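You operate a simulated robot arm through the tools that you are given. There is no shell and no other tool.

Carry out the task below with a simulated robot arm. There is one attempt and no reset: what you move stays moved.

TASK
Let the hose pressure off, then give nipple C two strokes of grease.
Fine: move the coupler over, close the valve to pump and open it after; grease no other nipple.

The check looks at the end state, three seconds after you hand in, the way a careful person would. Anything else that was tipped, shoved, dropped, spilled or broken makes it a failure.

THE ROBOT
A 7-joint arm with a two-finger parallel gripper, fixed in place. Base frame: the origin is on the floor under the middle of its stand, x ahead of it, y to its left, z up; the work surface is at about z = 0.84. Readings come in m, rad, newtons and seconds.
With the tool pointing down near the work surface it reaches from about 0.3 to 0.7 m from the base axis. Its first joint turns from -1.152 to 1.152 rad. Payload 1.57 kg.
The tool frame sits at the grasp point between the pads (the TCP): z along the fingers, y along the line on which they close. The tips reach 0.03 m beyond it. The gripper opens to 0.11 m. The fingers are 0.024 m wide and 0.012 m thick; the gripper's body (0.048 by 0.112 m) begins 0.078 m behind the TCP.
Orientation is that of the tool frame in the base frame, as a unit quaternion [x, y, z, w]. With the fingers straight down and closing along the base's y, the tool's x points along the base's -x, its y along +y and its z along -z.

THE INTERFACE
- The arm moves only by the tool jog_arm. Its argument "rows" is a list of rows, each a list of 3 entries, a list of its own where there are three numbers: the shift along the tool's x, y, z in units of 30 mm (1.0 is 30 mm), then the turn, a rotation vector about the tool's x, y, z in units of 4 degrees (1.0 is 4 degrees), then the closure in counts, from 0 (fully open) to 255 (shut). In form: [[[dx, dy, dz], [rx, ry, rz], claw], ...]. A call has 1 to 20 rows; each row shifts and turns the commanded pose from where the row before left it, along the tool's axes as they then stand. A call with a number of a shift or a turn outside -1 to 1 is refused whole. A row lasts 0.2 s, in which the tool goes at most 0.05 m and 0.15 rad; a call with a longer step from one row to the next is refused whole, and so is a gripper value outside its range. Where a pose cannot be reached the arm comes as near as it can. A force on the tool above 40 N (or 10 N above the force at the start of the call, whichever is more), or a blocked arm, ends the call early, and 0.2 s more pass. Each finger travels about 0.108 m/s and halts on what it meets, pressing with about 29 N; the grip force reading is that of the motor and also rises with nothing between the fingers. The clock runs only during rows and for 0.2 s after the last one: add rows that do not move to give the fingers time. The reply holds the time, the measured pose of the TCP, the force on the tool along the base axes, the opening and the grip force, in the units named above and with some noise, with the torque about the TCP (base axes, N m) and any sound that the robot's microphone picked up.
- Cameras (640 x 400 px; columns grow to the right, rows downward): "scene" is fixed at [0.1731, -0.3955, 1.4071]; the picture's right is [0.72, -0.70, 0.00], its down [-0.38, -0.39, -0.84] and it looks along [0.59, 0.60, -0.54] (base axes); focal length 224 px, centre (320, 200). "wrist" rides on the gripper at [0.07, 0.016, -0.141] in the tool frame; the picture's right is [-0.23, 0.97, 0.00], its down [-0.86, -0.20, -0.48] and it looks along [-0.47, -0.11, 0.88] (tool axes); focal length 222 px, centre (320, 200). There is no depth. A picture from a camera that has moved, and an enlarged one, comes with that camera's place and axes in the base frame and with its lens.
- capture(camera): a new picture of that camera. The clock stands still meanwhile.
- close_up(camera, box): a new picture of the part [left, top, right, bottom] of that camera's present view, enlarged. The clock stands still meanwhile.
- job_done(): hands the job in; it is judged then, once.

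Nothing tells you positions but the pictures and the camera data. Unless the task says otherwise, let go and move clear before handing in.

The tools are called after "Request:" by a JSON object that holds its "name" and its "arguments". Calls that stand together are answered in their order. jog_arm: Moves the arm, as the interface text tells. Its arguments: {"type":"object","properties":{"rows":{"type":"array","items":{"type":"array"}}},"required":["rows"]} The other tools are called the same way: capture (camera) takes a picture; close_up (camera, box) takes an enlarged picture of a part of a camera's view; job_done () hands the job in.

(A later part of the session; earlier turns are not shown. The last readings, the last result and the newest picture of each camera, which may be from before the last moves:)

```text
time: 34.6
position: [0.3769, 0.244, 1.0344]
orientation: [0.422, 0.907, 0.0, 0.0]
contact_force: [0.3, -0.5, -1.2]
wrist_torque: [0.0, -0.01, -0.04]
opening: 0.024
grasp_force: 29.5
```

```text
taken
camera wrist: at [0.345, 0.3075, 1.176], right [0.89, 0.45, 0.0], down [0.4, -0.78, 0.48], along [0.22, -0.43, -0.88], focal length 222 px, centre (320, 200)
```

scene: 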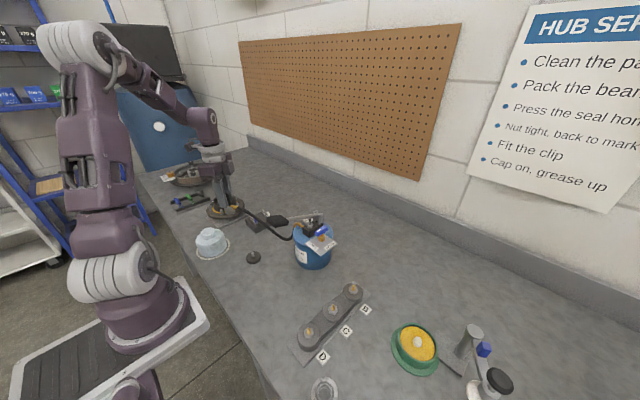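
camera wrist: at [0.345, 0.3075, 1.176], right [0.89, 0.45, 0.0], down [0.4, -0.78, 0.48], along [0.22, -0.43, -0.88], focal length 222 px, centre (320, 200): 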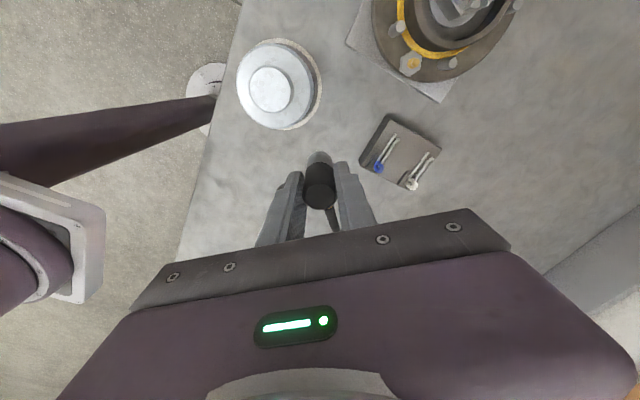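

Request:
{"name": "close_up", "arguments": {"camera": "scene", "box": [190, 150, 350, 280]}}

Request:
{"name": "jog_arm", "arguments": {"rows": [[[-0.2039, -0.3888, 0], [0, 0, -1], 235], [[-0.1763, -0.4021, 0], [0, 0, -1], 235], [[-0.1478, -0.4134, 0], [0, 0, -1], 235], [[-0.1186, -0.4227, 0], [0, 0, -1], 235], [[-0.0888, -0.4299, 0], [0, 0, -1], 235]]}}

Request:
{"name": "close_up", "arguments": {"camera": "scene", "box": [190, 150, 350, 280]}}

```text
3.08 times, centred on (270, 215) of scene
camera zoom: at [0.1731, -0.3955, 1.4071], right [0.72, -0.7, 0.0], down [-0.38, -0.39, -0.84], along [0.59, 0.6, -0.54], focal length 688 px, centre (474, 154)
```

zoom: 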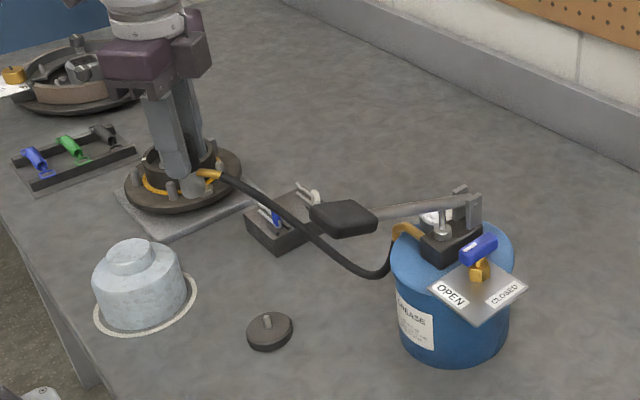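

```text
time: 35.8
position: [0.3517, 0.1833, 1.0359]
orientation: [0.258, 0.966, 0.0, 0.0]
contact_force: [-0.4, 0.1, -2.3]
wrist_torque: [0.01, 0.02, -0.02]
opening: 0.0241
grasp_force: 28.9
```

```text
3.08 times, centred on (270, 215) of scene
camera zoom: at [0.1731, -0.3955, 1.4071], right [0.72, -0.7, 0.0], down [-0.38, -0.39, -0.84], along [0.59, 0.6, -0.54], focal length 688 px, centre (474, 154)
```

zoom: 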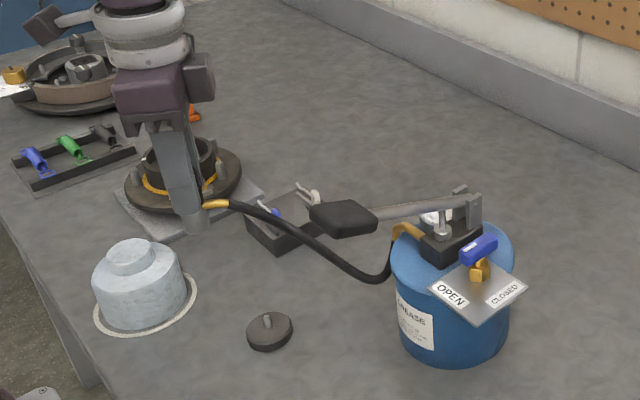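

The hose trails cleanly toward the pump. Continuing around the front.

Request:
{"name": "jog_arm", "arguments": {"rows": [[[-0.0586, -0.4351, 0], [0, 0, -1], 235], [[-0.0281, -0.4381, 0], [0, 0, -1], 235], [[0.0025, -0.439, 0], [0, 0, -1], 235], [[0.0331, -0.4377, 0], [0, 0, -1], 235], [[0.0636, -0.4344, 0], [0, 0, -1], 235]]}}

Request:
{"name": "close_up", "arguments": {"camera": "scene", "box": [190, 150, 350, 280]}}

Request:
{"name": "capture", "arguments": {"camera": "wrist"}}

```text
time: 37.0
position: [0.3273, 0.1223, 1.0349]
orientation: [0.086, 0.996, 0.0, 0.0]
contact_force: [-0.2, 0.3, -1.5]
wrist_torque: [-0.01, 0.01, 0.0]
opening: 0.0239
grasp_force: 29.1
```

```text
3.08 times, centred on (270, 215) of scene
camera zoom: at [0.1731, -0.3955, 1.4071], right [0.72, -0.7, 0.0], down [-0.38, -0.39, -0.84], along [0.59, 0.6, -0.54], focal length 688 px, centre (474, 154)
```

zoom: 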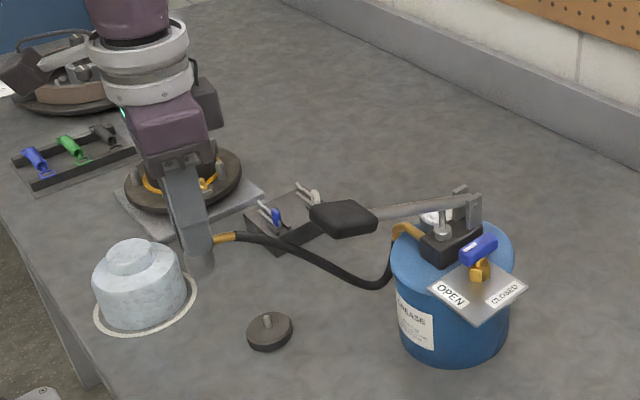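

```text
taken
camera wrist: at [0.2612, 0.1498, 1.1768], right [0.39, 0.92, 0.0], down [0.81, -0.34, 0.48], along [0.44, -0.19, -0.88], focal length 222 px, centre (320, 200)
```

wrist: 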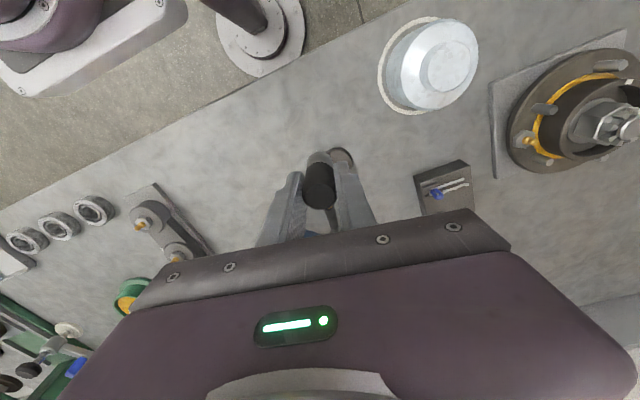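

Request:
{"name": "jog_arm", "arguments": {"rows": [[[-0.058, -0.4123, 0], [0, 0, -0.75], 235], [[-0.0363, -0.4147, 0], [0, 0, -0.75], 235], [[-0.0145, -0.416, 0], [0, 0, -0.75], 235], [[0.0073, -0.4162, 0], [0, 0, -0.75], 235], [[0.029, -0.4153, 0], [0, 0, -0.75], 235], [[0.0507, -0.4132, 0], [0, 0, -0.75], 235], [[0.0723, -0.41, 0], [0, 0, -0.75], 235], [[0.0936, -0.4056, 0], [0, 0, -0.75], 235]]}}

Request:
{"name": "close_up", "arguments": {"camera": "scene", "box": [200, 150, 360, 280]}}

Request:
{"name": "capture", "arguments": {"camera": "wrist"}}

```text
time: 38.8
position: [0.3248, 0.0241, 1.0358]
orientation: [-0.122, 0.992, 0.0, 0.001]
contact_force: [-0.3, 0.0, -1.2]
wrist_torque: [0.0, 0.01, 0.02]
opening: 0.0241
grasp_force: 28.8
```

```text
3.08 times, centred on (280, 215) of scene
camera zoom: at [0.1731, -0.3955, 1.4071], right [0.72, -0.7, 0.0], down [-0.38, -0.39, -0.84], along [0.59, 0.6, -0.54], focal length 688 px, centre (443, 154)
```

zoom: 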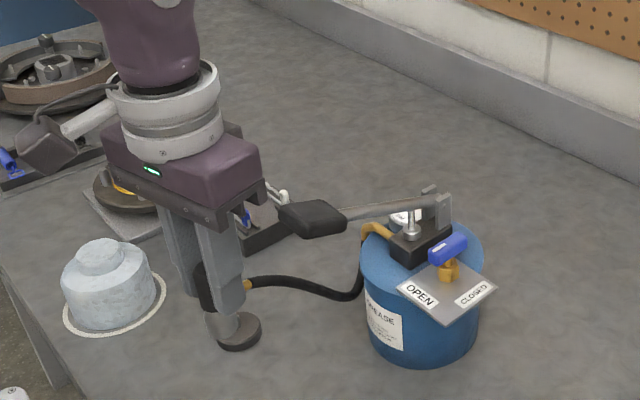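

```text
taken
camera wrist: at [0.2526, 0.0211, 1.1764], right [-0.02, 1.0, 0.0], down [0.88, 0.01, 0.48], along [0.48, 0.01, -0.88], focal length 222 px, centre (320, 200)
```

wrist: 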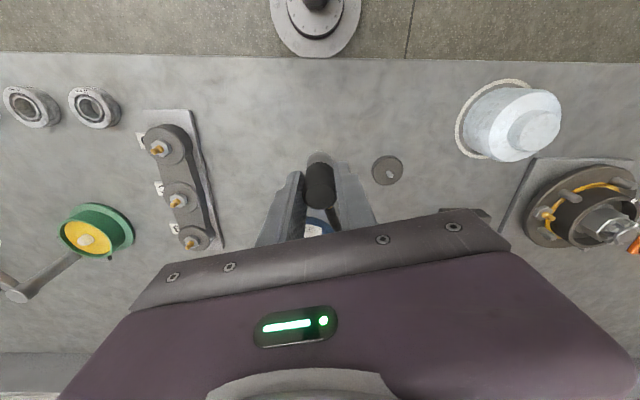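

Request:
{"name": "jog_arm", "arguments": {"rows": [[[0.1147, -0.4002, 0], [0, 0, -0.75], 235], [[0.1355, -0.3936, 0], [0, 0, -0.75], 235], [[0.156, -0.386, 0], [0, 0, -0.75], 235], [[0.1759, -0.3773, 0], [0, 0, -0.75], 235], [[0.1954, -0.3676, 0], [0, 0, -0.75], 235], [[0.2144, -0.3568, 0], [0, 0, -0.75], 235], [[0.2328, -0.3451, 0], [0, 0, -0.75], 235], [[0.2505, -0.3325, 0], [0, 0, -0.75], 235], [[0.2676, -0.3189, 0], [0, 0, -0.75], 235]]}}

Request:
{"name": "close_up", "arguments": {"camera": "scene", "box": [220, 150, 400, 300]}}

Request:
{"name": "capture", "arguments": {"camera": "wrist"}}

```text
time: 40.8
position: [0.3207, -0.0904, 1.0366]
orientation: [-0.35, 0.937, 0.0, -0.001]
contact_force: [-0.6, 0.1, -1.1]
wrist_torque: [0.0, 0.03, 0.04]
opening: 0.024
grasp_force: 29.3
```

```text
2.67 times, centred on (310, 225) of scene
camera zoom: at [0.1731, -0.3955, 1.4071], right [0.72, -0.7, 0.0], down [-0.38, -0.39, -0.84], along [0.59, 0.6, -0.54], focal length 596 px, centre (347, 133)
```

zoom: 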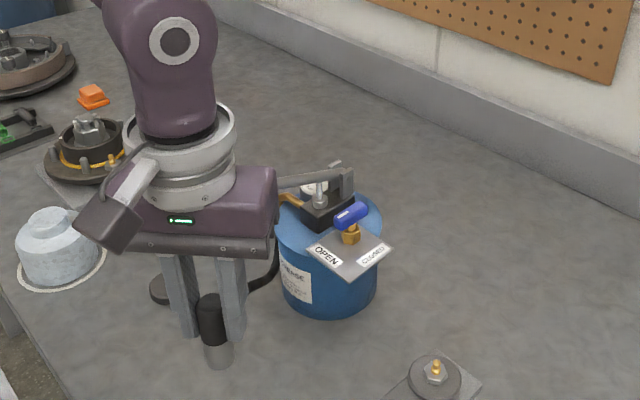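

```text
taken
camera wrist: at [0.258, -0.1251, 1.1777], right [-0.47, 0.88, 0.0], down [0.78, 0.41, 0.48], along [0.42, 0.22, -0.88], focal length 222 px, centre (320, 200)
```

wrist: 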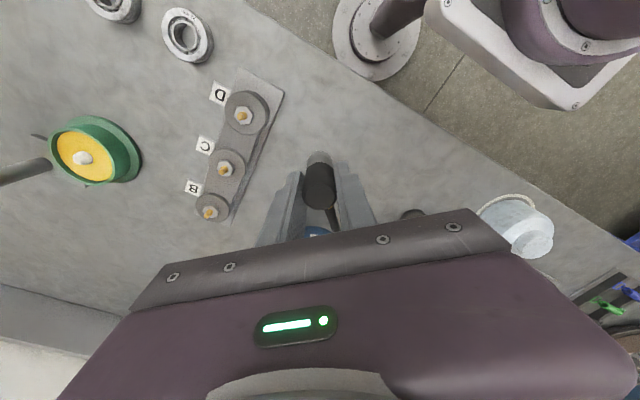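

The coupler is now on the C side with the hose passing under the pump handle. I'll continue to a point above nipple C, about (0.415, -0.19), staying high.

Request:
{"name": "jog_arm", "arguments": {"rows": [[[-0.006, -0.573, 0], [0, 0, -1], 235], [[0.034, -0.572, 0], [0, 0, -1], 235], [[0.0738, -0.5682, 0], [0, 0, -1], 235], [[0.1133, -0.5617, 0], [0, 0, -1], 235], [[0.1522, -0.5524, 0], [0, 0, -1], 235], [[0.1903, -0.5405, 0], [0, 0, -1], 235], [[0.2275, -0.5259, 0], [0, 0, -1], 235], [[0.2637, -0.5087, 0], [0, 0, -1], 235], [[0, 0, 0], [0, 0, 0], 235]]}}

Request:
{"name": "close_up", "arguments": {"camera": "scene", "box": [250, 170, 410, 330]}}

Request:
{"name": "capture", "arguments": {"camera": "wrist"}}

Request:
{"name": "close_up", "arguments": {"camera": "wrist", "box": [260, 120, 380, 220]}}

```text
time: 42.8
position: [0.4097, -0.1933, 1.0335]
orientation: [-0.595, 0.804, -0.001, 0.0]
contact_force: [-0.2, -0.5, -1.3]
wrist_torque: [0.01, 0.0, 0.01]
opening: 0.0239
grasp_force: 29.6
```

```text
2.50 times, centred on (330, 250) of scene
camera zoom: at [0.1731, -0.3955, 1.4071], right [0.72, -0.7, 0.0], down [-0.38, -0.39, -0.84], along [0.59, 0.6, -0.54], focal length 559 px, centre (295, 75)
```

zoom: 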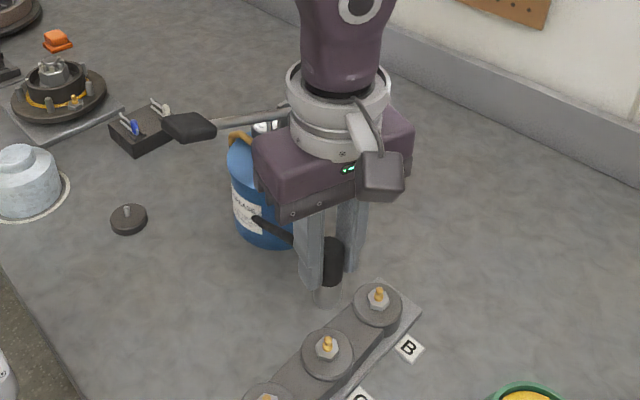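

```text
taken
camera wrist: at [0.3748, -0.2556, 1.1749], right [-0.87, 0.5, 0.0], down [0.44, 0.76, 0.48], along [0.24, 0.41, -0.88], focal length 222 px, centre (320, 200)
```

wrist: 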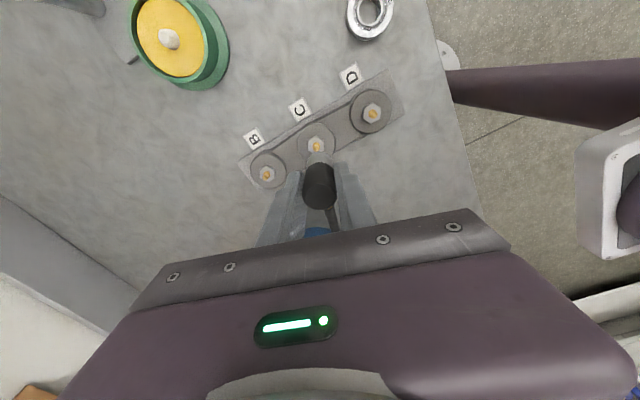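

```text
4.00 times, centred on (320, 170) of wrist
camera zoom: at [0.3748, -0.2556, 1.1749], right [-0.87, 0.5, 0.0], down [0.44, 0.76, 0.48], along [0.24, 0.41, -0.88], focal length 888 px, centre (320, 320)
```

zoom: 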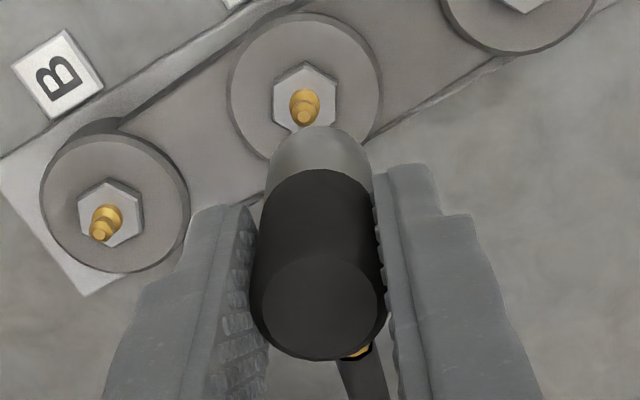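

Nipple C is just ahead of the coupler's tip. Comparing with the reference picture at A, the tool needs to shift by about (+8, +2) mm in base x, y.

Request:
{"name": "jog_arm", "arguments": {"rows": [[[-0.133, -0.227, 0], [0, 0, 0], 235], [[0, 0, 0], [0, 0, 0], 235], [[0, 0, 0], [0, 0, 0], 235]]}}

Request:
{"name": "close_up", "arguments": {"camera": "wrist", "box": [260, 120, 380, 220]}}

Request:
{"name": "close_up", "arguments": {"camera": "scene", "box": [290, 220, 400, 330]}}

```text
time: 43.6
position: [0.4179, -0.1901, 1.0338]
orientation: [-0.594, 0.804, 0.001, 0.0]
contact_force: [-0.4, 0.5, -1.4]
wrist_torque: [-0.07, -0.01, -0.01]
opening: 0.0237
grasp_force: 28.9
```

```text
4.00 times, centred on (320, 170) of wrist
camera zoom: at [0.3827, -0.253, 1.175], right [-0.86, 0.5, 0.0], down [0.44, 0.76, 0.48], along [0.24, 0.41, -0.88], focal length 888 px, centre (320, 320)
```

zoom: 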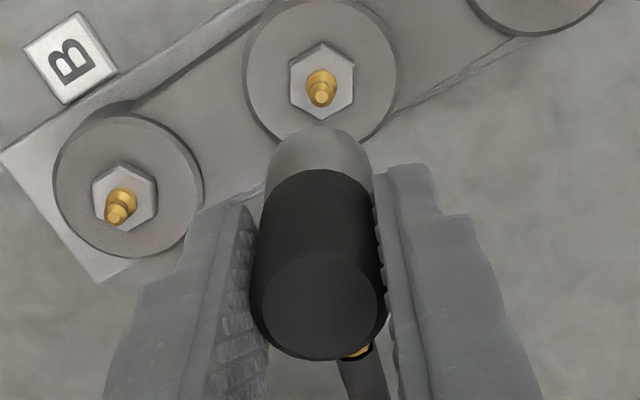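

```text
3.64 times, centred on (345, 275) of scene
camera zoom: at [0.1731, -0.3955, 1.4071], right [0.72, -0.7, 0.0], down [-0.38, -0.39, -0.84], along [0.59, 0.6, -0.54], focal length 813 px, centre (229, -73)
```

zoom: 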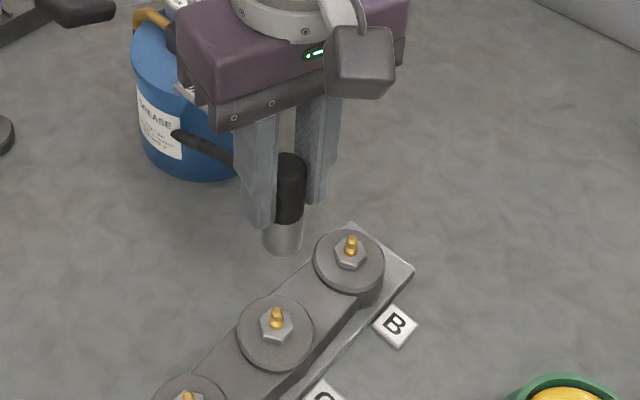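

The nipple image now coincides with the reference. I'll descend 28 mm and compare with the second reference picture.

Request:
{"name": "jog_arm", "arguments": {"rows": [[[0, 0, 0.3], [0, 0, 0], 235], [[0, 0, 0.3], [0, 0, 0], 235], [[0, 0, 0.35], [0, 0, 0], 235], [[0, 0, 0], [0, 0, 0], 235]]}}

Request:
{"name": "close_up", "arguments": {"camera": "wrist", "box": [260, 120, 380, 220]}}

Request:
{"name": "close_up", "arguments": {"camera": "scene", "box": [290, 220, 400, 330]}}

```text
time: 44.6
position: [0.418, -0.19, 1.0056]
orientation: [-0.594, 0.804, 0.0, 0.0]
contact_force: [0.6, 0.4, -1.4]
wrist_torque: [0.02, 0.02, 0.04]
opening: 0.0236
grasp_force: 28.6
```

```text
4.00 times, centred on (320, 170) of wrist
camera zoom: at [0.3826, -0.2533, 1.1479], right [-0.87, 0.5, 0.0], down [0.44, 0.76, 0.48], along [0.24, 0.41, -0.88], focal length 888 px, centre (320, 320)
```

zoom: 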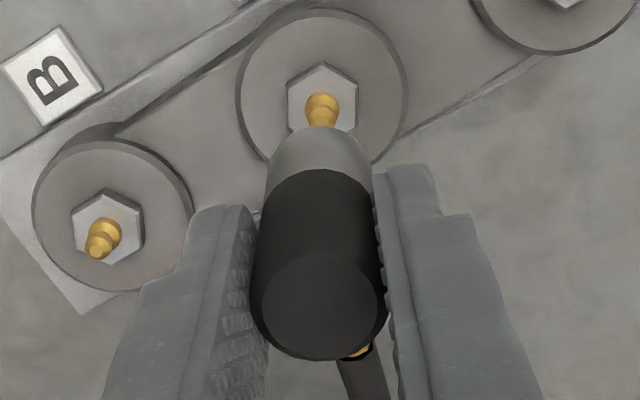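

```text
3.64 times, centred on (345, 275) of scene
camera zoom: at [0.1731, -0.3955, 1.4071], right [0.72, -0.7, 0.0], down [-0.38, -0.39, -0.84], along [0.59, 0.6, -0.54], focal length 813 px, centre (229, -73)
```

zoom: 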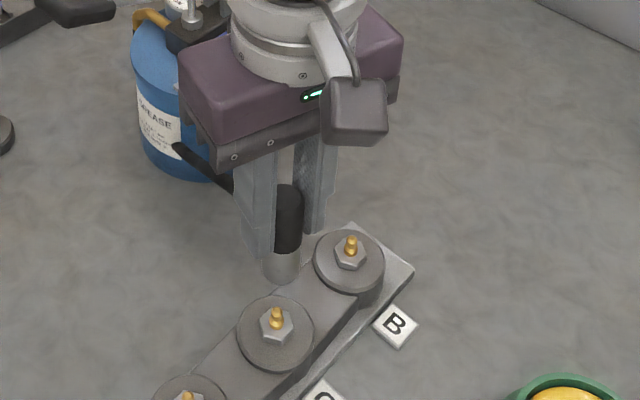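

Both references match at C. Descending further; the coupler mouth should meet the nipple near TCP z ≈ 0.96.

Request:
{"name": "jog_arm", "arguments": {"rows": [[[0, 0, 0.4], [0, 0, 0], 235], [[0, 0, 0.4], [0, 0, 0], 235], [[0, 0, 0.3], [0, 0, 0], 235], [[0, 0, 0], [0, 0, 0], 235]]}}

Request:
{"name": "close_up", "arguments": {"camera": "wrist", "box": [260, 120, 380, 220]}}

Request:
{"name": "close_up", "arguments": {"camera": "scene", "box": [290, 220, 400, 330]}}

```text
time: 45.6
position: [0.4169, -0.1913, 0.9747]
orientation: [-0.595, 0.804, 0.0, 0.0]
contact_force: [0.6, -0.9, -1.4]
wrist_torque: [0.0, -0.01, -0.03]
opening: 0.024
grasp_force: 29.0
```

```text
4.00 times, centred on (320, 170) of wrist
camera zoom: at [0.3823, -0.2539, 1.1152], right [-0.86, 0.5, 0.0], down [0.44, 0.76, 0.48], along [0.24, 0.41, -0.88], focal length 888 px, centre (320, 320)
```

zoom: 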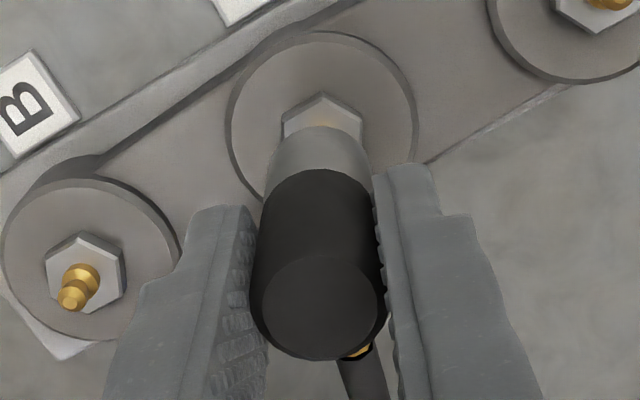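

```text
3.64 times, centred on (345, 275) of scene
camera zoom: at [0.1731, -0.3955, 1.4071], right [0.72, -0.7, 0.0], down [-0.38, -0.39, -0.84], along [0.59, 0.6, -0.54], focal length 813 px, centre (229, -73)
```

zoom: 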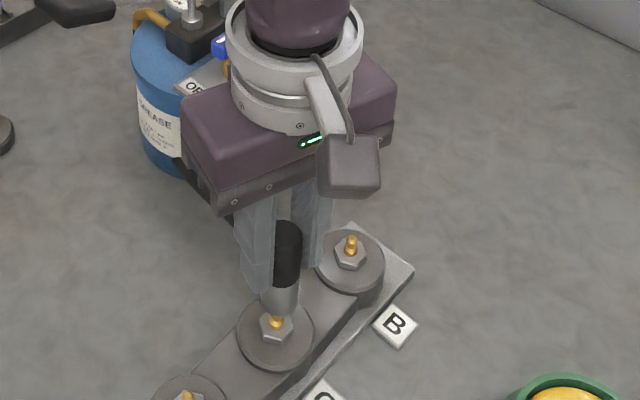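

Request:
{"name": "close_up", "arguments": {"camera": "scene", "box": [345, 275, 385, 320]}}

Request:
{"name": "close_up", "arguments": {"camera": "scene", "box": [345, 285, 385, 325]}}

Request:
{"name": "close_up", "arguments": {"camera": "wrist", "box": [295, 130, 345, 180]}}

```text
8.89 times, centred on (365, 298) of scene
camera zoom: at [0.1731, -0.3955, 1.4071], right [0.72, -0.7, 0.0], down [-0.38, -0.39, -0.84], along [0.59, 0.6, -0.54], focal length 1987 px, centre (-80, -667)
```

zoom: 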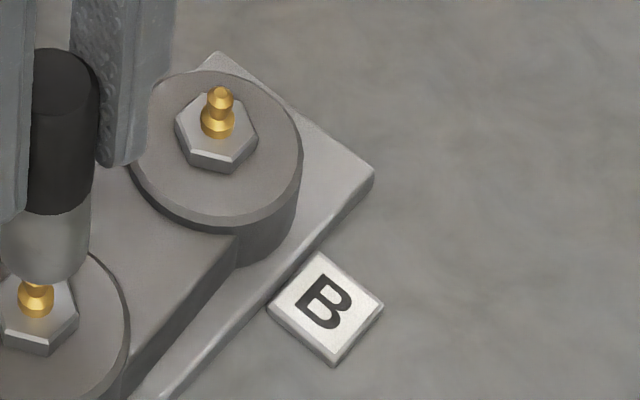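

```text
10.00 times, centred on (365, 305) of scene
camera zoom: at [0.1731, -0.3955, 1.4071], right [0.72, -0.7, 0.0], down [-0.38, -0.39, -0.84], along [0.59, 0.6, -0.54], focal length 2236 px, centre (-130, -850)
```

zoom: 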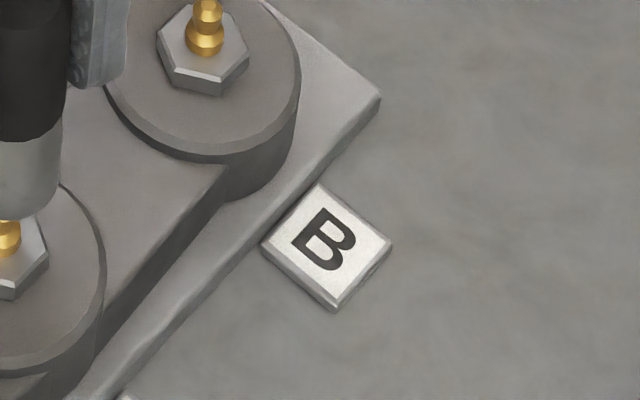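

```text
8.00 times, centred on (320, 155) of wrist
camera zoom: at [0.3823, -0.2539, 1.1152], right [-0.86, 0.5, 0.0], down [0.44, 0.76, 0.48], along [0.24, 0.41, -0.88], focal length 1777 px, centre (320, 560)
```

zoom: 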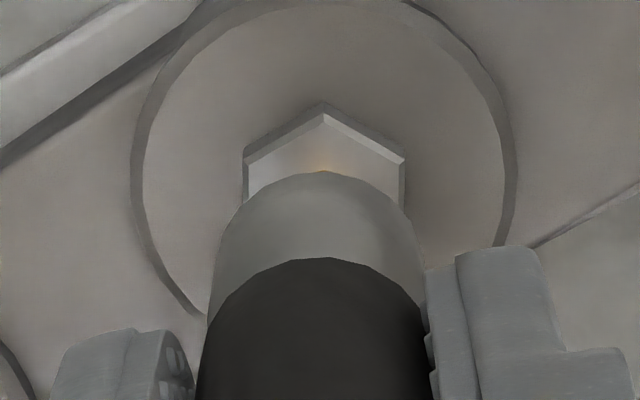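

Request:
{"name": "close_up", "arguments": {"camera": "scene", "box": [310, 270, 360, 320]}}

```text
8.00 times, centred on (335, 295) of scene
camera zoom: at [0.1731, -0.3955, 1.4071], right [0.72, -0.7, 0.0], down [-0.38, -0.39, -0.84], along [0.59, 0.6, -0.54], focal length 1788 px, centre (200, -560)
```

zoom: 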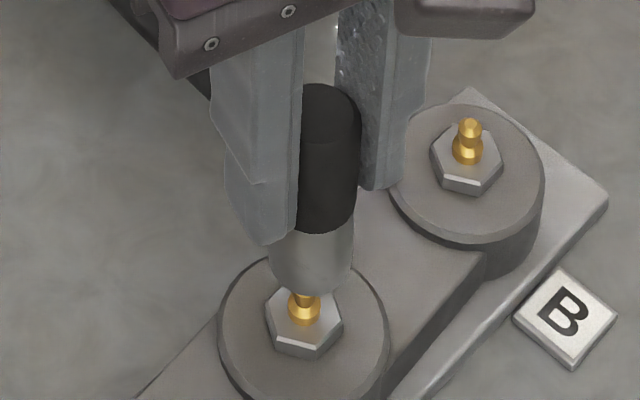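

Alignment at C is within about 1 mm in both views. Pressing the coupler down slowly onto nipple C.

Request:
{"name": "jog_arm", "arguments": {"rows": [[[0, 0, 0.2], [0, 0, 0], 235], [[0, 0, 0.2], [0, 0, 0], 235], [[0, 0, 0.15], [0, 0, 0], 235], [[0, 0, 0.1], [0, 0, 0], 235], [[0, 0, 0], [0, 0, 0], 235]]}}

Request:
{"name": "close_up", "arguments": {"camera": "scene", "box": [310, 270, 360, 320]}}

```text
time: 46.8
position: [0.4181, -0.1901, 0.9545]
orientation: [-0.596, 0.803, 0.0, 0.0]
contact_force: [-0.2, 0.0, -1.5]
wrist_torque: [0.0, -0.01, 0.01]
opening: 0.0242
grasp_force: 29.0
```

```text
8.00 times, centred on (335, 295) of scene
camera zoom: at [0.1731, -0.3955, 1.4071], right [0.72, -0.7, 0.0], down [-0.38, -0.39, -0.84], along [0.59, 0.6, -0.54], focal length 1788 px, centre (200, -560)
```

zoom: 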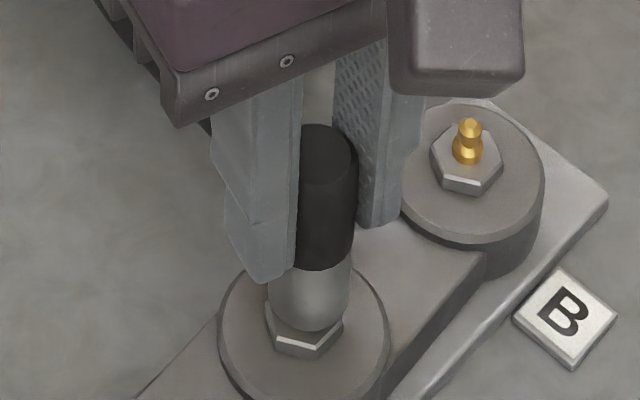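

No contact force yet and the mouth is down around the nipple. Pressing the last few millimetres.

Request:
{"name": "jog_arm", "arguments": {"rows": [[[0, 0, 0.08], [0, 0, 0], 235], [[0, 0, 0.08], [0, 0, 0], 235], [[0, 0, 0], [0, 0, 0], 235]]}}

Request:
{"name": "close_up", "arguments": {"camera": "scene", "box": [310, 270, 360, 320]}}

```text
time: 47.6
position: [0.4182, -0.1909, 0.949]
orientation: [-0.595, 0.804, 0.0, 0.0]
contact_force: [-0.6, -0.1, -1.8]
wrist_torque: [-0.02, -0.01, -0.01]
opening: 0.0241
grasp_force: 28.6
```

```text
8.00 times, centred on (335, 295) of scene
camera zoom: at [0.1731, -0.3955, 1.4071], right [0.72, -0.7, 0.0], down [-0.38, -0.39, -0.84], along [0.59, 0.6, -0.54], focal length 1788 px, centre (200, -560)
```

zoom: 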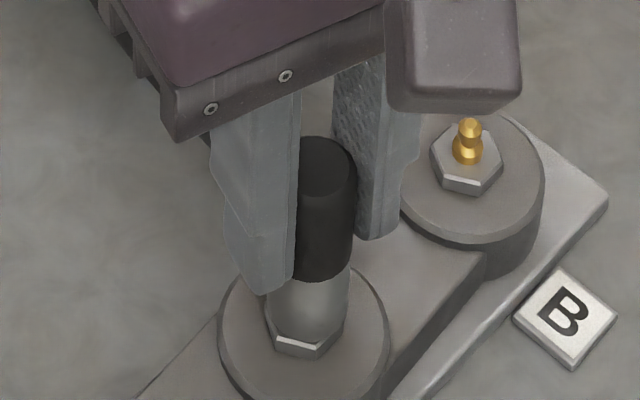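

Request:
{"name": "jog_arm", "arguments": {"rows": [[[0, 0, 0.07], [0, 0, 0], 235], [[0, 0, 0.07], [0, 0, 0], 235], [[0, 0, 0.07], [0, 0, 0], 235], [[0, 0, 0], [0, 0, 0], 235]]}}

Request:
{"name": "close_up", "arguments": {"camera": "scene", "box": [310, 270, 360, 320]}}

Request:
{"name": "close_up", "arguments": {"camera": "wrist", "box": [260, 120, 380, 220]}}

```text
time: 48.3
position: [0.4186, -0.1897, 0.9465]
orientation: [-0.594, 0.805, -0.001, 0.0]
contact_force: [-3.9, 2.9, 12.6]
wrist_torque: [0.13, 0.15, 0.02]
opening: 0.0241
grasp_force: 28.7
stopped in row 3: the force on the tool passed its limit at 44 N (the readings are from after the stop); the commanded pose is now the measured one
```

```text
8.00 times, centred on (335, 295) of scene
camera zoom: at [0.1728, -0.3953, 1.4071], right [0.72, -0.7, 0.0], down [-0.38, -0.39, -0.84], along [0.59, 0.6, -0.54], focal length 1788 px, centre (200, -560)
```

zoom: 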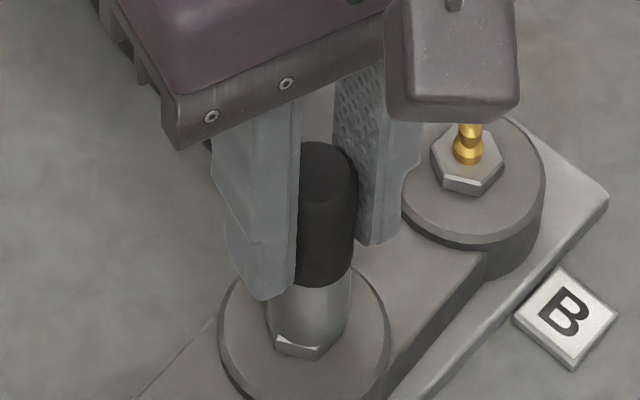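

```text
4.00 times, centred on (320, 170) of wrist
camera zoom: at [0.3826, -0.2533, 1.0877], right [-0.86, 0.5, 0.0], down [0.44, 0.76, 0.48], along [0.24, 0.41, -0.88], focal length 888 px, centre (320, 320)
```

zoom: 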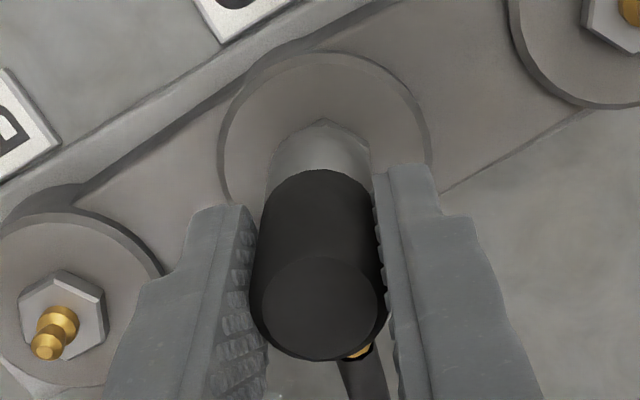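

The coupler seated against the nipple's hex with a firm push. Opening the fingers gently and checking it stays upright.

Request:
{"name": "jog_arm", "arguments": {"rows": [[[0, 0, 0], [0, 0, 0], 190], [[0, 0, 0], [0, 0, 0], 160], [[0, 0, 0], [0, 0, 0], 139], [[0, 0, 0], [0, 0, 0], 139]]}}

Request:
{"name": "close_up", "arguments": {"camera": "scene", "box": [280, 220, 380, 320]}}

Request:
{"name": "close_up", "arguments": {"camera": "wrist", "box": [260, 120, 380, 220]}}

```text
time: 49.3
position: [0.4196, -0.1906, 0.946]
orientation: [-0.595, 0.804, -0.001, 0.0]
contact_force: [-0.2, -0.1, 0.8]
wrist_torque: [-0.02, 0.0, 0.02]
opening: 0.0498
grasp_force: 0.0
```

```text
4.00 times, centred on (330, 270) of scene
camera zoom: at [0.1731, -0.3955, 1.4071], right [0.72, -0.7, 0.0], down [-0.38, -0.39, -0.84], along [0.59, 0.6, -0.54], focal length 894 px, centre (280, -80)
```

zoom: 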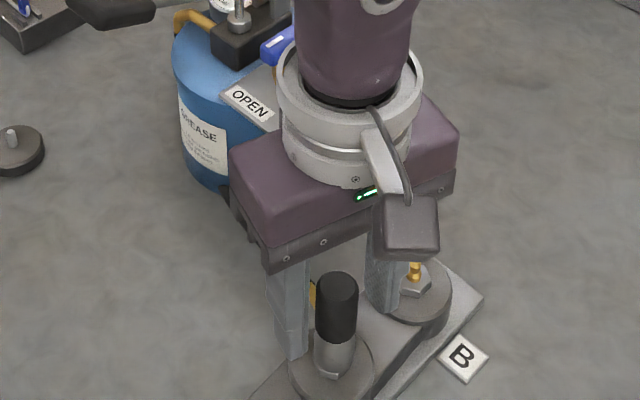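

```text
4.00 times, centred on (320, 170) of wrist
camera zoom: at [0.3829, -0.2535, 1.0874], right [-0.86, 0.5, 0.0], down [0.44, 0.76, 0.48], along [0.24, 0.41, -0.88], focal length 888 px, centre (320, 320)
```

zoom: 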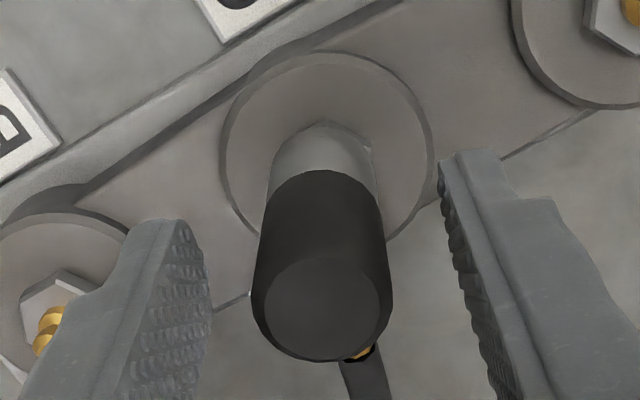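

The coupler stays upright. Lifting straight away from it and looking at the result.

Request:
{"name": "jog_arm", "arguments": {"rows": [[[0, 0, -0.5], [0, 0, 0], 139], [[0, 0, -0.8], [0, 0, 0], 139], [[0, 0, -1], [0, 0, 0], 139], [[0, 0, -1], [0, 0, 0], 139], [[0, 0, -1], [0, 0, 0], 139], [[0, 0, -1], [0, 0, 0], 139], [[0, 0, -1], [0, 0, 0], 139], [[0, 0, -1], [0, 0, 0], 139], [[0, 0, 0], [0, 0, 0], 139]]}}

Request:
{"name": "close_up", "arguments": {"camera": "scene", "box": [250, 190, 410, 330]}}

Request:
{"name": "capture", "arguments": {"camera": "wrist"}}

```text
time: 51.3
position: [0.4174, -0.1914, 1.1657]
orientation: [-0.595, 0.804, -0.001, 0.0]
contact_force: [0.6, -0.3, -0.6]
wrist_torque: [-0.02, -0.01, -0.01]
opening: 0.0502
grasp_force: 0.0
```

```text
2.86 times, centred on (330, 260) of scene
camera zoom: at [0.1731, -0.3955, 1.4071], right [0.72, -0.7, 0.0], down [-0.38, -0.39, -0.84], along [0.59, 0.6, -0.54], focal length 639 px, centre (291, 29)
```

zoom: 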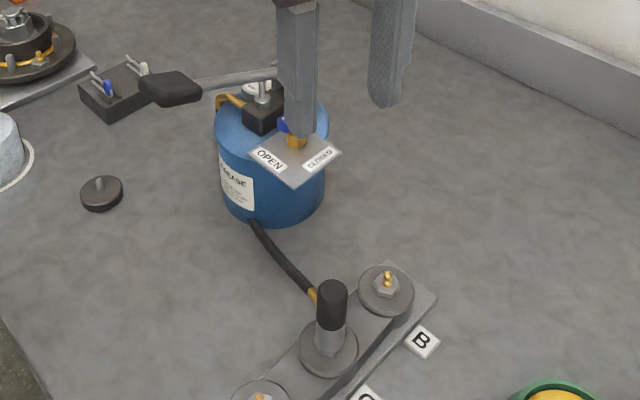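

```text
taken
camera wrist: at [0.3817, -0.2541, 1.3065], right [-0.86, 0.5, 0.0], down [0.44, 0.76, 0.48], along [0.24, 0.41, -0.88], focal length 222 px, centre (320, 200)
```

wrist: 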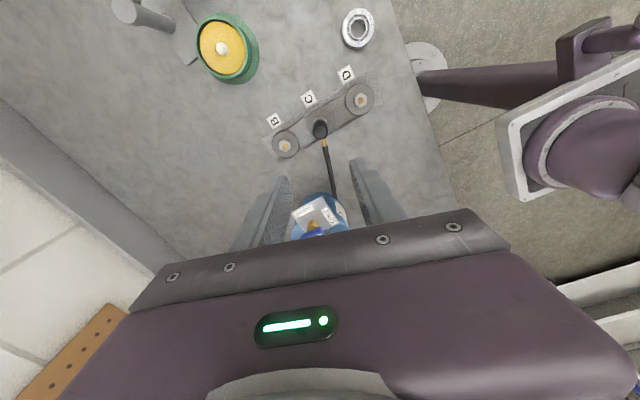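

The coupler stands on C with B and D untouched. Next is the valve: I yaw back to align with the bar (now along x) and move over it.

Request:
{"name": "jog_arm", "arguments": {"rows": [[[0, 0, 0], [0, 0, 1], 139], [[0, 0, 0], [0, 0, 1], 139], [[0, 0, 0], [0, 0, 1], 139], [[0, 0, 0], [0, 0, 1], 139], [[0, 0, 0], [0, 0, 1], 139], [[0, 0, 0], [0, 0, 1], 139], [[0, 0, 0], [0, 0, 1], 139], [[0, 0, 0], [0, 0, 1], 139], [[0, 0, 0], [0, 0, 1], 139], [[0, 0, 0], [0, 0, 1], 139], [[0, 0, 0], [0, 0, 1], 139], [[0, 0, 0], [0, 0, 1], 139], [[0, 0, 0], [0, 0, 1], 139], [[0, 0, 0], [0, 0, 1], 139], [[0, 0, 0], [0, 0, 1], 139], [[0, 0, 0], [0, 0, 1], 139], [[0, 0, 0], [0, 0, 1], 139], [[0, 0, 0], [0, 0, 1], 139], [[0, 0, 0], [0, 0, 0.25], 180], [[0, 0, 0], [0, 0, 0], 190]]}}

Request:
{"name": "jog_arm", "arguments": {"rows": [[[-0.67, 0.95, 0], [0, 0, 0], 193], [[-0.67, 0.95, 0], [0, 0, 0], 193], [[-0.67, 0.95, 0], [0, 0, 0], 193], [[-0.67, 0.95, 0], [0, 0, 0], 193], [[-0.67, 0.95, 0], [0, 0, 0], 193], [[0, 0, 0], [0, 0, 0], 193]]}}

Request:
{"name": "capture", "arguments": {"camera": "wrist"}}

Request:
{"name": "close_up", "arguments": {"camera": "wrist", "box": [260, 100, 380, 200]}}

```text
time: 55.5
position: [0.4188, -0.1902, 1.1654]
orientation: [0.001, 1.0, -0.001, 0.001]
contact_force: [0.2, -0.5, 0.0]
wrist_torque: [0.04, 0.01, -0.03]
opening: 0.0281
grasp_force: 0.1
```

```text
time: 56.9
position: [0.5193, -0.0478, 1.1651]
orientation: [0.0, 1.0, 0.0, 0.001]
contact_force: [0.1, 0.1, -0.3]
wrist_torque: [-0.04, 0.02, 0.02]
opening: 0.0266
grasp_force: 0.0
```

```text
taken
camera wrist: at [0.4494, -0.033, 1.305], right [0.23, 0.97, 0.0], down [0.85, -0.2, 0.48], along [0.47, -0.11, -0.88], focal length 222 px, centre (320, 200)
```

wrist: 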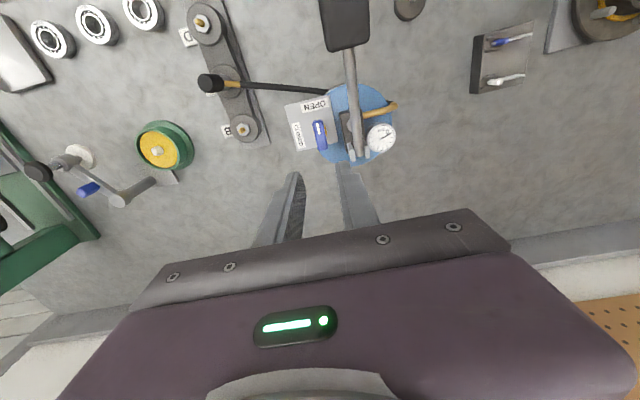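

```text
4.00 times, centred on (320, 150) of wrist
camera zoom: at [0.4494, -0.033, 1.305], right [0.23, 0.97, 0.0], down [0.85, -0.2, 0.48], along [0.47, -0.11, -0.88], focal length 888 px, centre (320, 400)
```

zoom: 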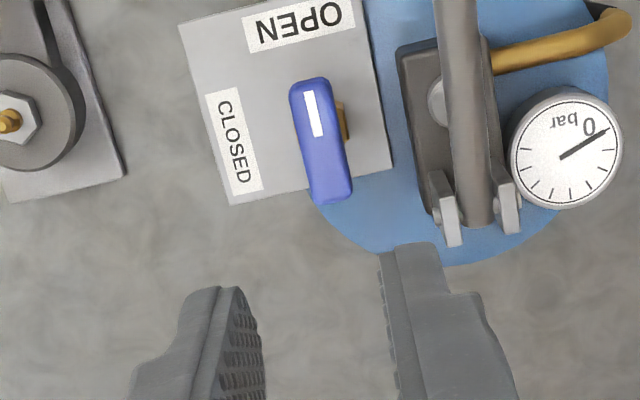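

The valve bar is centred at (0.517, -0.0485), pointing at OPEN. Descending with the fingers narrowly open to clear the pump block.

Request:
{"name": "jog_arm", "arguments": {"rows": [[[0.07, -0.02, 0.9], [0, 0, 0], 193], [[0, 0, 0.9], [0, 0, 0], 193], [[0, 0, 0.9], [0, 0, 0], 193], [[0, 0, 0.9], [0, 0, 0], 193], [[0, 0, 0], [0, 0, 0], 193]]}}

Request:
{"name": "close_up", "arguments": {"camera": "wrist", "box": [250, 100, 390, 220]}}

```text
time: 58.1
position: [0.5192, -0.0497, 1.0564]
orientation: [0.0, 1.0, -0.001, 0.001]
contact_force: [-0.1, 0.3, 0.0]
wrist_torque: [-0.01, -0.02, 0.0]
opening: 0.0268
grasp_force: 0.0
```

```text
3.33 times, centred on (320, 160) of wrist
camera zoom: at [0.4485, -0.034, 1.1973], right [0.23, 0.97, 0.0], down [0.85, -0.2, 0.48], along [0.47, -0.11, -0.88], focal length 740 px, centre (320, 333)
```

zoom: 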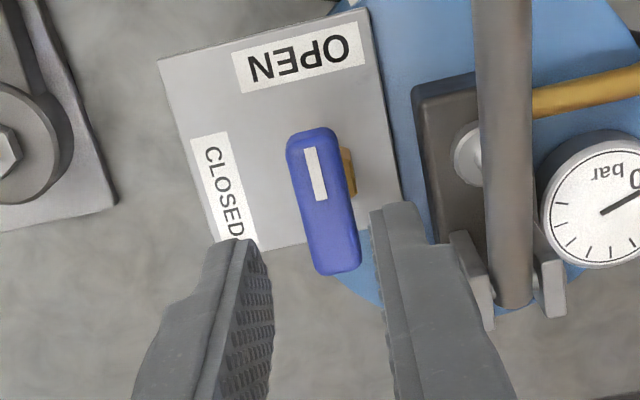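

Request:
{"name": "jog_arm", "arguments": {"rows": [[[0, 0.02, 0.6], [0, 0, 0], 193], [[0, 0, 0.6], [0, 0, 0], 193], [[0, 0, 0.55], [0, 0, 0], 193], [[0, 0, 0], [0, 0, 0], 193]]}}

Request:
{"name": "jog_arm", "arguments": {"rows": [[[0, 0, 0], [0, 0, 0], 225], [[0, 0, 0], [0, 0, 0], 240], [[0, 0, 0], [0, 0, 0], 240]]}}

Request:
{"name": "close_up", "arguments": {"camera": "wrist", "box": [250, 100, 390, 220]}}

```text
time: 59.1
position: [0.5176, -0.0486, 1.0054]
orientation: [0.0, 1.0, -0.001, 0.001]
contact_force: [0.3, 0.6, 0.4]
wrist_torque: [-0.03, 0.03, -0.01]
opening: 0.0268
grasp_force: 0.0
```

```text
time: 59.9
position: [0.5174, -0.0485, 1.0051]
orientation: [0.0, 1.0, 0.0, 0.001]
contact_force: [-0.8, 10.7, -4.2]
wrist_torque: [0.27, -0.43, 0.0]
opening: 0.0151
grasp_force: 31.3
```

```text
3.33 times, centred on (320, 160) of wrist
camera zoom: at [0.4477, -0.0327, 1.1459], right [0.23, 0.97, 0.0], down [0.85, -0.2, 0.48], along [0.47, -0.11, -0.88], focal length 740 px, centre (320, 333)
```

zoom: 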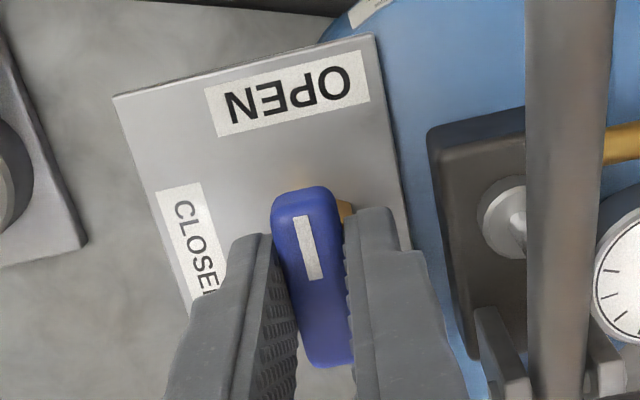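

The bar is gripped again. Turning it back (counter-clockwise from above) to CLOSED.

Request:
{"name": "jog_arm", "arguments": {"rows": [[[0, 0.02, 0], [0, 0, -0.5], 240], [[0, 0, 0], [0, 0, -1], 240], [[0, 0, 0], [0, 0, -1], 240], [[0, 0, 0], [0, 0, -1], 240], [[0, 0, 0], [0, 0, -1], 240], [[0, 0, 0], [0, 0, -1], 240], [[0, 0, 0], [0, 0, -1], 240], [[0, 0, 0], [0, 0, -1], 240], [[0, 0, 0], [0, 0, -1], 240], [[0, 0, 0], [0, 0, -1], 240], [[0, 0, 0], [0, 0, -1], 240]]}}

Request:
{"name": "jog_arm", "arguments": {"rows": [[[0, 0, 0], [0, 0, -1], 240], [[0, 0, 0], [0, 0, -1], 240], [[0, 0, 0], [0, 0, -1], 240], [[0, 0, 0], [0, 0, -1], 240], [[0, 0, 0], [0, 0, -1], 240], [[0, 0, 0], [0, 0, -1], 240], [[0, 0, 0], [0, 0, -1], 240], [[0, 0, 0], [0, 0, -1], 240]]}}

Request:
{"name": "close_up", "arguments": {"camera": "scene", "box": [270, 180, 360, 275]}}

```text
time: 62.3
position: [0.5186, -0.0478, 1.0046]
orientation: [-0.358, 0.934, -0.001, 0.002]
contact_force: [5.1, -0.3, 8.0]
wrist_torque: [0.81, -0.58, -0.04]
opening: 0.0148
grasp_force: 30.8
```

```text
time: 64.1
position: [0.5181, -0.0481, 1.0041]
orientation: [-0.602, 0.799, -0.001, 0.001]
contact_force: [9.3, -6.0, 5.3]
wrist_torque: [0.56, -0.19, -0.02]
opening: 0.0149
grasp_force: 30.5
```

```text
4.21 times, centred on (315, 228) of scene
camera zoom: at [0.1733, -0.3957, 1.407], right [0.72, -0.7, 0.0], down [-0.38, -0.39, -0.84], along [0.59, 0.6, -0.54], focal length 941 px, centre (341, 84)
```

zoom: 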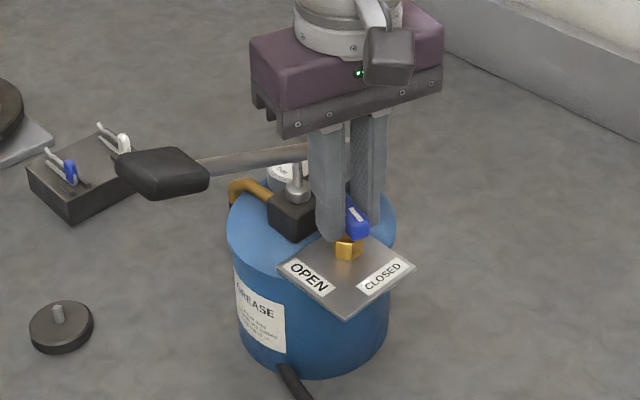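

Request:
{"name": "jog_arm", "arguments": {"rows": [[[0, 0, 0], [0, 0, -1], 240], [[0, 0, 0], [0, 0, -1], 240], [[0, 0, 0], [0, 0, -1], 240], [[0, 0, 0], [0, 0, -1], 240], [[0, 0, 0], [0, 0, 0], 240]]}}

Request:
{"name": "close_up", "arguments": {"camera": "wrist", "box": [250, 90, 390, 220]}}

Request:
{"name": "close_up", "arguments": {"camera": "scene", "box": [270, 180, 360, 275]}}

```text
time: 65.3
position: [0.518, -0.0487, 1.0056]
orientation: [0.707, -0.707, 0.003, 0.0]
contact_force: [13.7, -10.5, 11.8]
wrist_torque: [0.41, -0.06, 0.01]
opening: 0.0148
grasp_force: 30.5
```

```text
3.08 times, centred on (320, 155) of wrist
camera zoom: at [0.5013, -0.1187, 1.1461], right [-0.97, 0.23, 0.0], down [0.2, 0.86, 0.48], along [0.11, 0.46, -0.88], focal length 684 px, centre (320, 338)
```

zoom: 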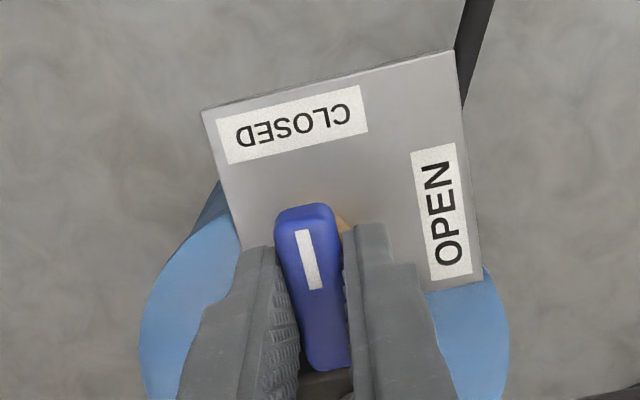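

```text
4.21 times, centred on (315, 228) of scene
camera zoom: at [0.1733, -0.3958, 1.4069], right [0.72, -0.7, 0.0], down [-0.38, -0.39, -0.84], along [0.59, 0.6, -0.54], focal length 941 px, centre (341, 84)
```

zoom: 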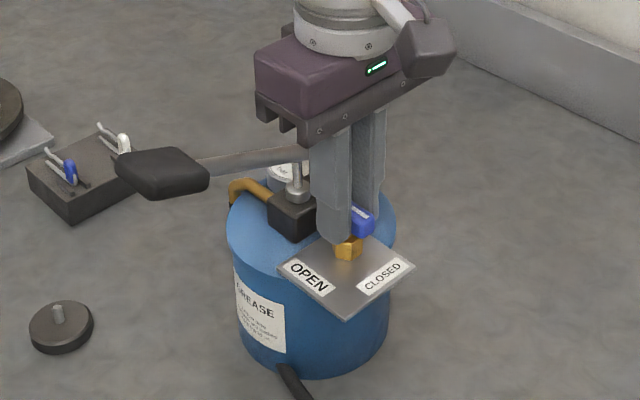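

The bar points at CLOSED. Releasing it, lifting, and yawing back to face the pump handle.

Request:
{"name": "jog_arm", "arguments": {"rows": [[[0, 0, 0], [0, 0, 0], 195], [[0, 0, 0], [0, 0, 0], 185], [[0, 0, -0.5], [0, 0, 0], 185], [[0, 0, -1], [0, 0, 0], 185], [[0, 0, -1], [0, 0, 0], 185], [[0, 0, -1], [0, 0, 0], 185], [[0, 0, -1], [0, 0, 0], 185], [[0, 0, -1], [0, 0, 0], 185], [[0, 0, -1], [0, 0, 0], 185], [[0, 0, 0], [0, 0, 0], 185]]}}

Request:
{"name": "close_up", "arguments": {"camera": "scene", "box": [270, 180, 380, 320]}}

Request:
{"name": "jog_arm", "arguments": {"rows": [[[0, 0, 0], [0, 0, 1], 185], [[0, 0, 0], [0, 0, 1], 185], [[0, 0, 0], [0, 0, 1], 185], [[0, 0, 0], [0, 0, 1], 185], [[0, 0, 0], [0, 0, 1], 185], [[0, 0, 0], [0, 0, 1], 185], [[0, 0, 0], [0, 0, 1], 185], [[0, 0, 0], [0, 0, 1], 185], [[0, 0, 0], [0, 0, 1], 185], [[0, 0, 0], [0, 0, 1], 185], [[0, 0, 0], [0, 0, 1], 185], [[0, 0, 0], [0, 0, 1], 185], [[0, 0, 0], [0, 0, 1], 185], [[0, 0, 0], [0, 0, 1], 185], [[0, 0, 0], [0, 0, 1], 185], [[0, 0, 0], [0, 0, 1], 185], [[0, 0, 0], [0, 0, 1], 185], [[0, 0, 0], [0, 0, 1], 185], [[0, 0, 0], [0, 0, 1], 185], [[0, 0, 0], [0, 0, 1], 185]]}}

```text
time: 67.5
position: [0.5183, -0.0487, 1.2012]
orientation: [-0.707, 0.707, -0.001, 0.0]
contact_force: [-0.1, 0.0, 0.2]
wrist_torque: [-0.01, 0.04, 0.02]
opening: 0.0303
grasp_force: 0.1
```

```text
2.86 times, centred on (325, 250) of scene
camera zoom: at [0.1731, -0.3955, 1.4071], right [0.72, -0.7, 0.0], down [-0.38, -0.39, -0.84], along [0.59, 0.6, -0.54], focal length 639 px, centre (306, 57)
```

zoom: 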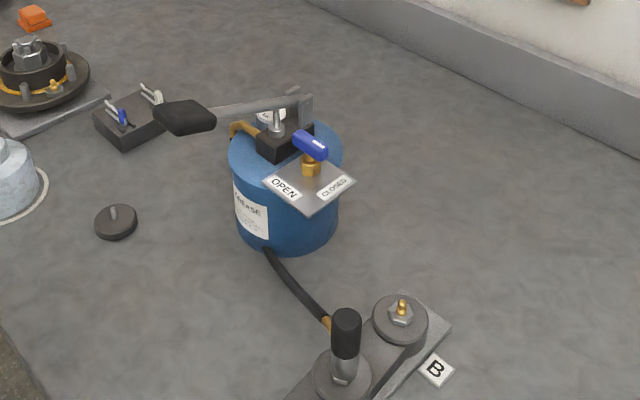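

```text
time: 71.7
position: [0.5173, -0.0468, 1.1994]
orientation: [-0.086, 0.996, -0.002, 0.001]
contact_force: [-0.2, -0.2, -0.2]
wrist_torque: [0.02, 0.02, 0.0]
opening: 0.0305
grasp_force: 0.0
```

Request:
{"name": "close_up", "arguments": {"camera": "scene", "box": [305, 280, 365, 340]}}

Request:
{"name": "jog_arm", "arguments": {"rows": [[[0, 0, 0], [0, 0, 1], 220], [[0, 0, 0], [0, 0, 1], 240], [[0, 0, 0], [0, 0, 0.5], 255], [[0, 0, 0], [0, 0, 0], 255]]}}

Request:
{"name": "capture", "arguments": {"camera": "wrist"}}

```text
6.67 times, centred on (335, 310) of scene
camera zoom: at [0.1731, -0.3955, 1.4071], right [0.72, -0.7, 0.0], down [-0.38, -0.39, -0.84], along [0.59, 0.6, -0.54], focal length 1490 px, centre (220, -533)
```

zoom: 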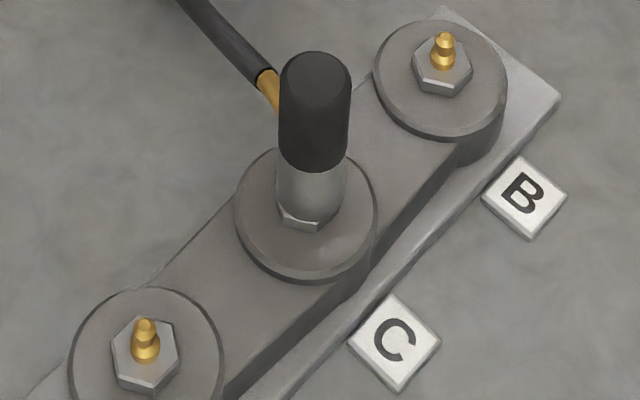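

```text
time: 72.7
position: [0.5167, -0.0474, 1.2]
orientation: [0.001, 1.0, -0.001, 0.0]
contact_force: [-0.9, -0.1, -0.6]
wrist_torque: [-0.03, 0.0, -0.02]
opening: 0.0001
grasp_force: 21.4
```

```text
taken
camera wrist: at [0.4471, -0.0318, 1.3407], right [0.23, 0.97, 0.0], down [0.85, -0.2, 0.48], along [0.47, -0.11, -0.88], focal length 222 px, centre (320, 200)
```

wrist: 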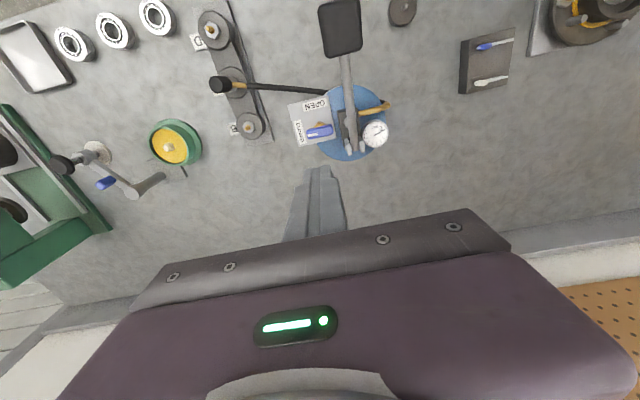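

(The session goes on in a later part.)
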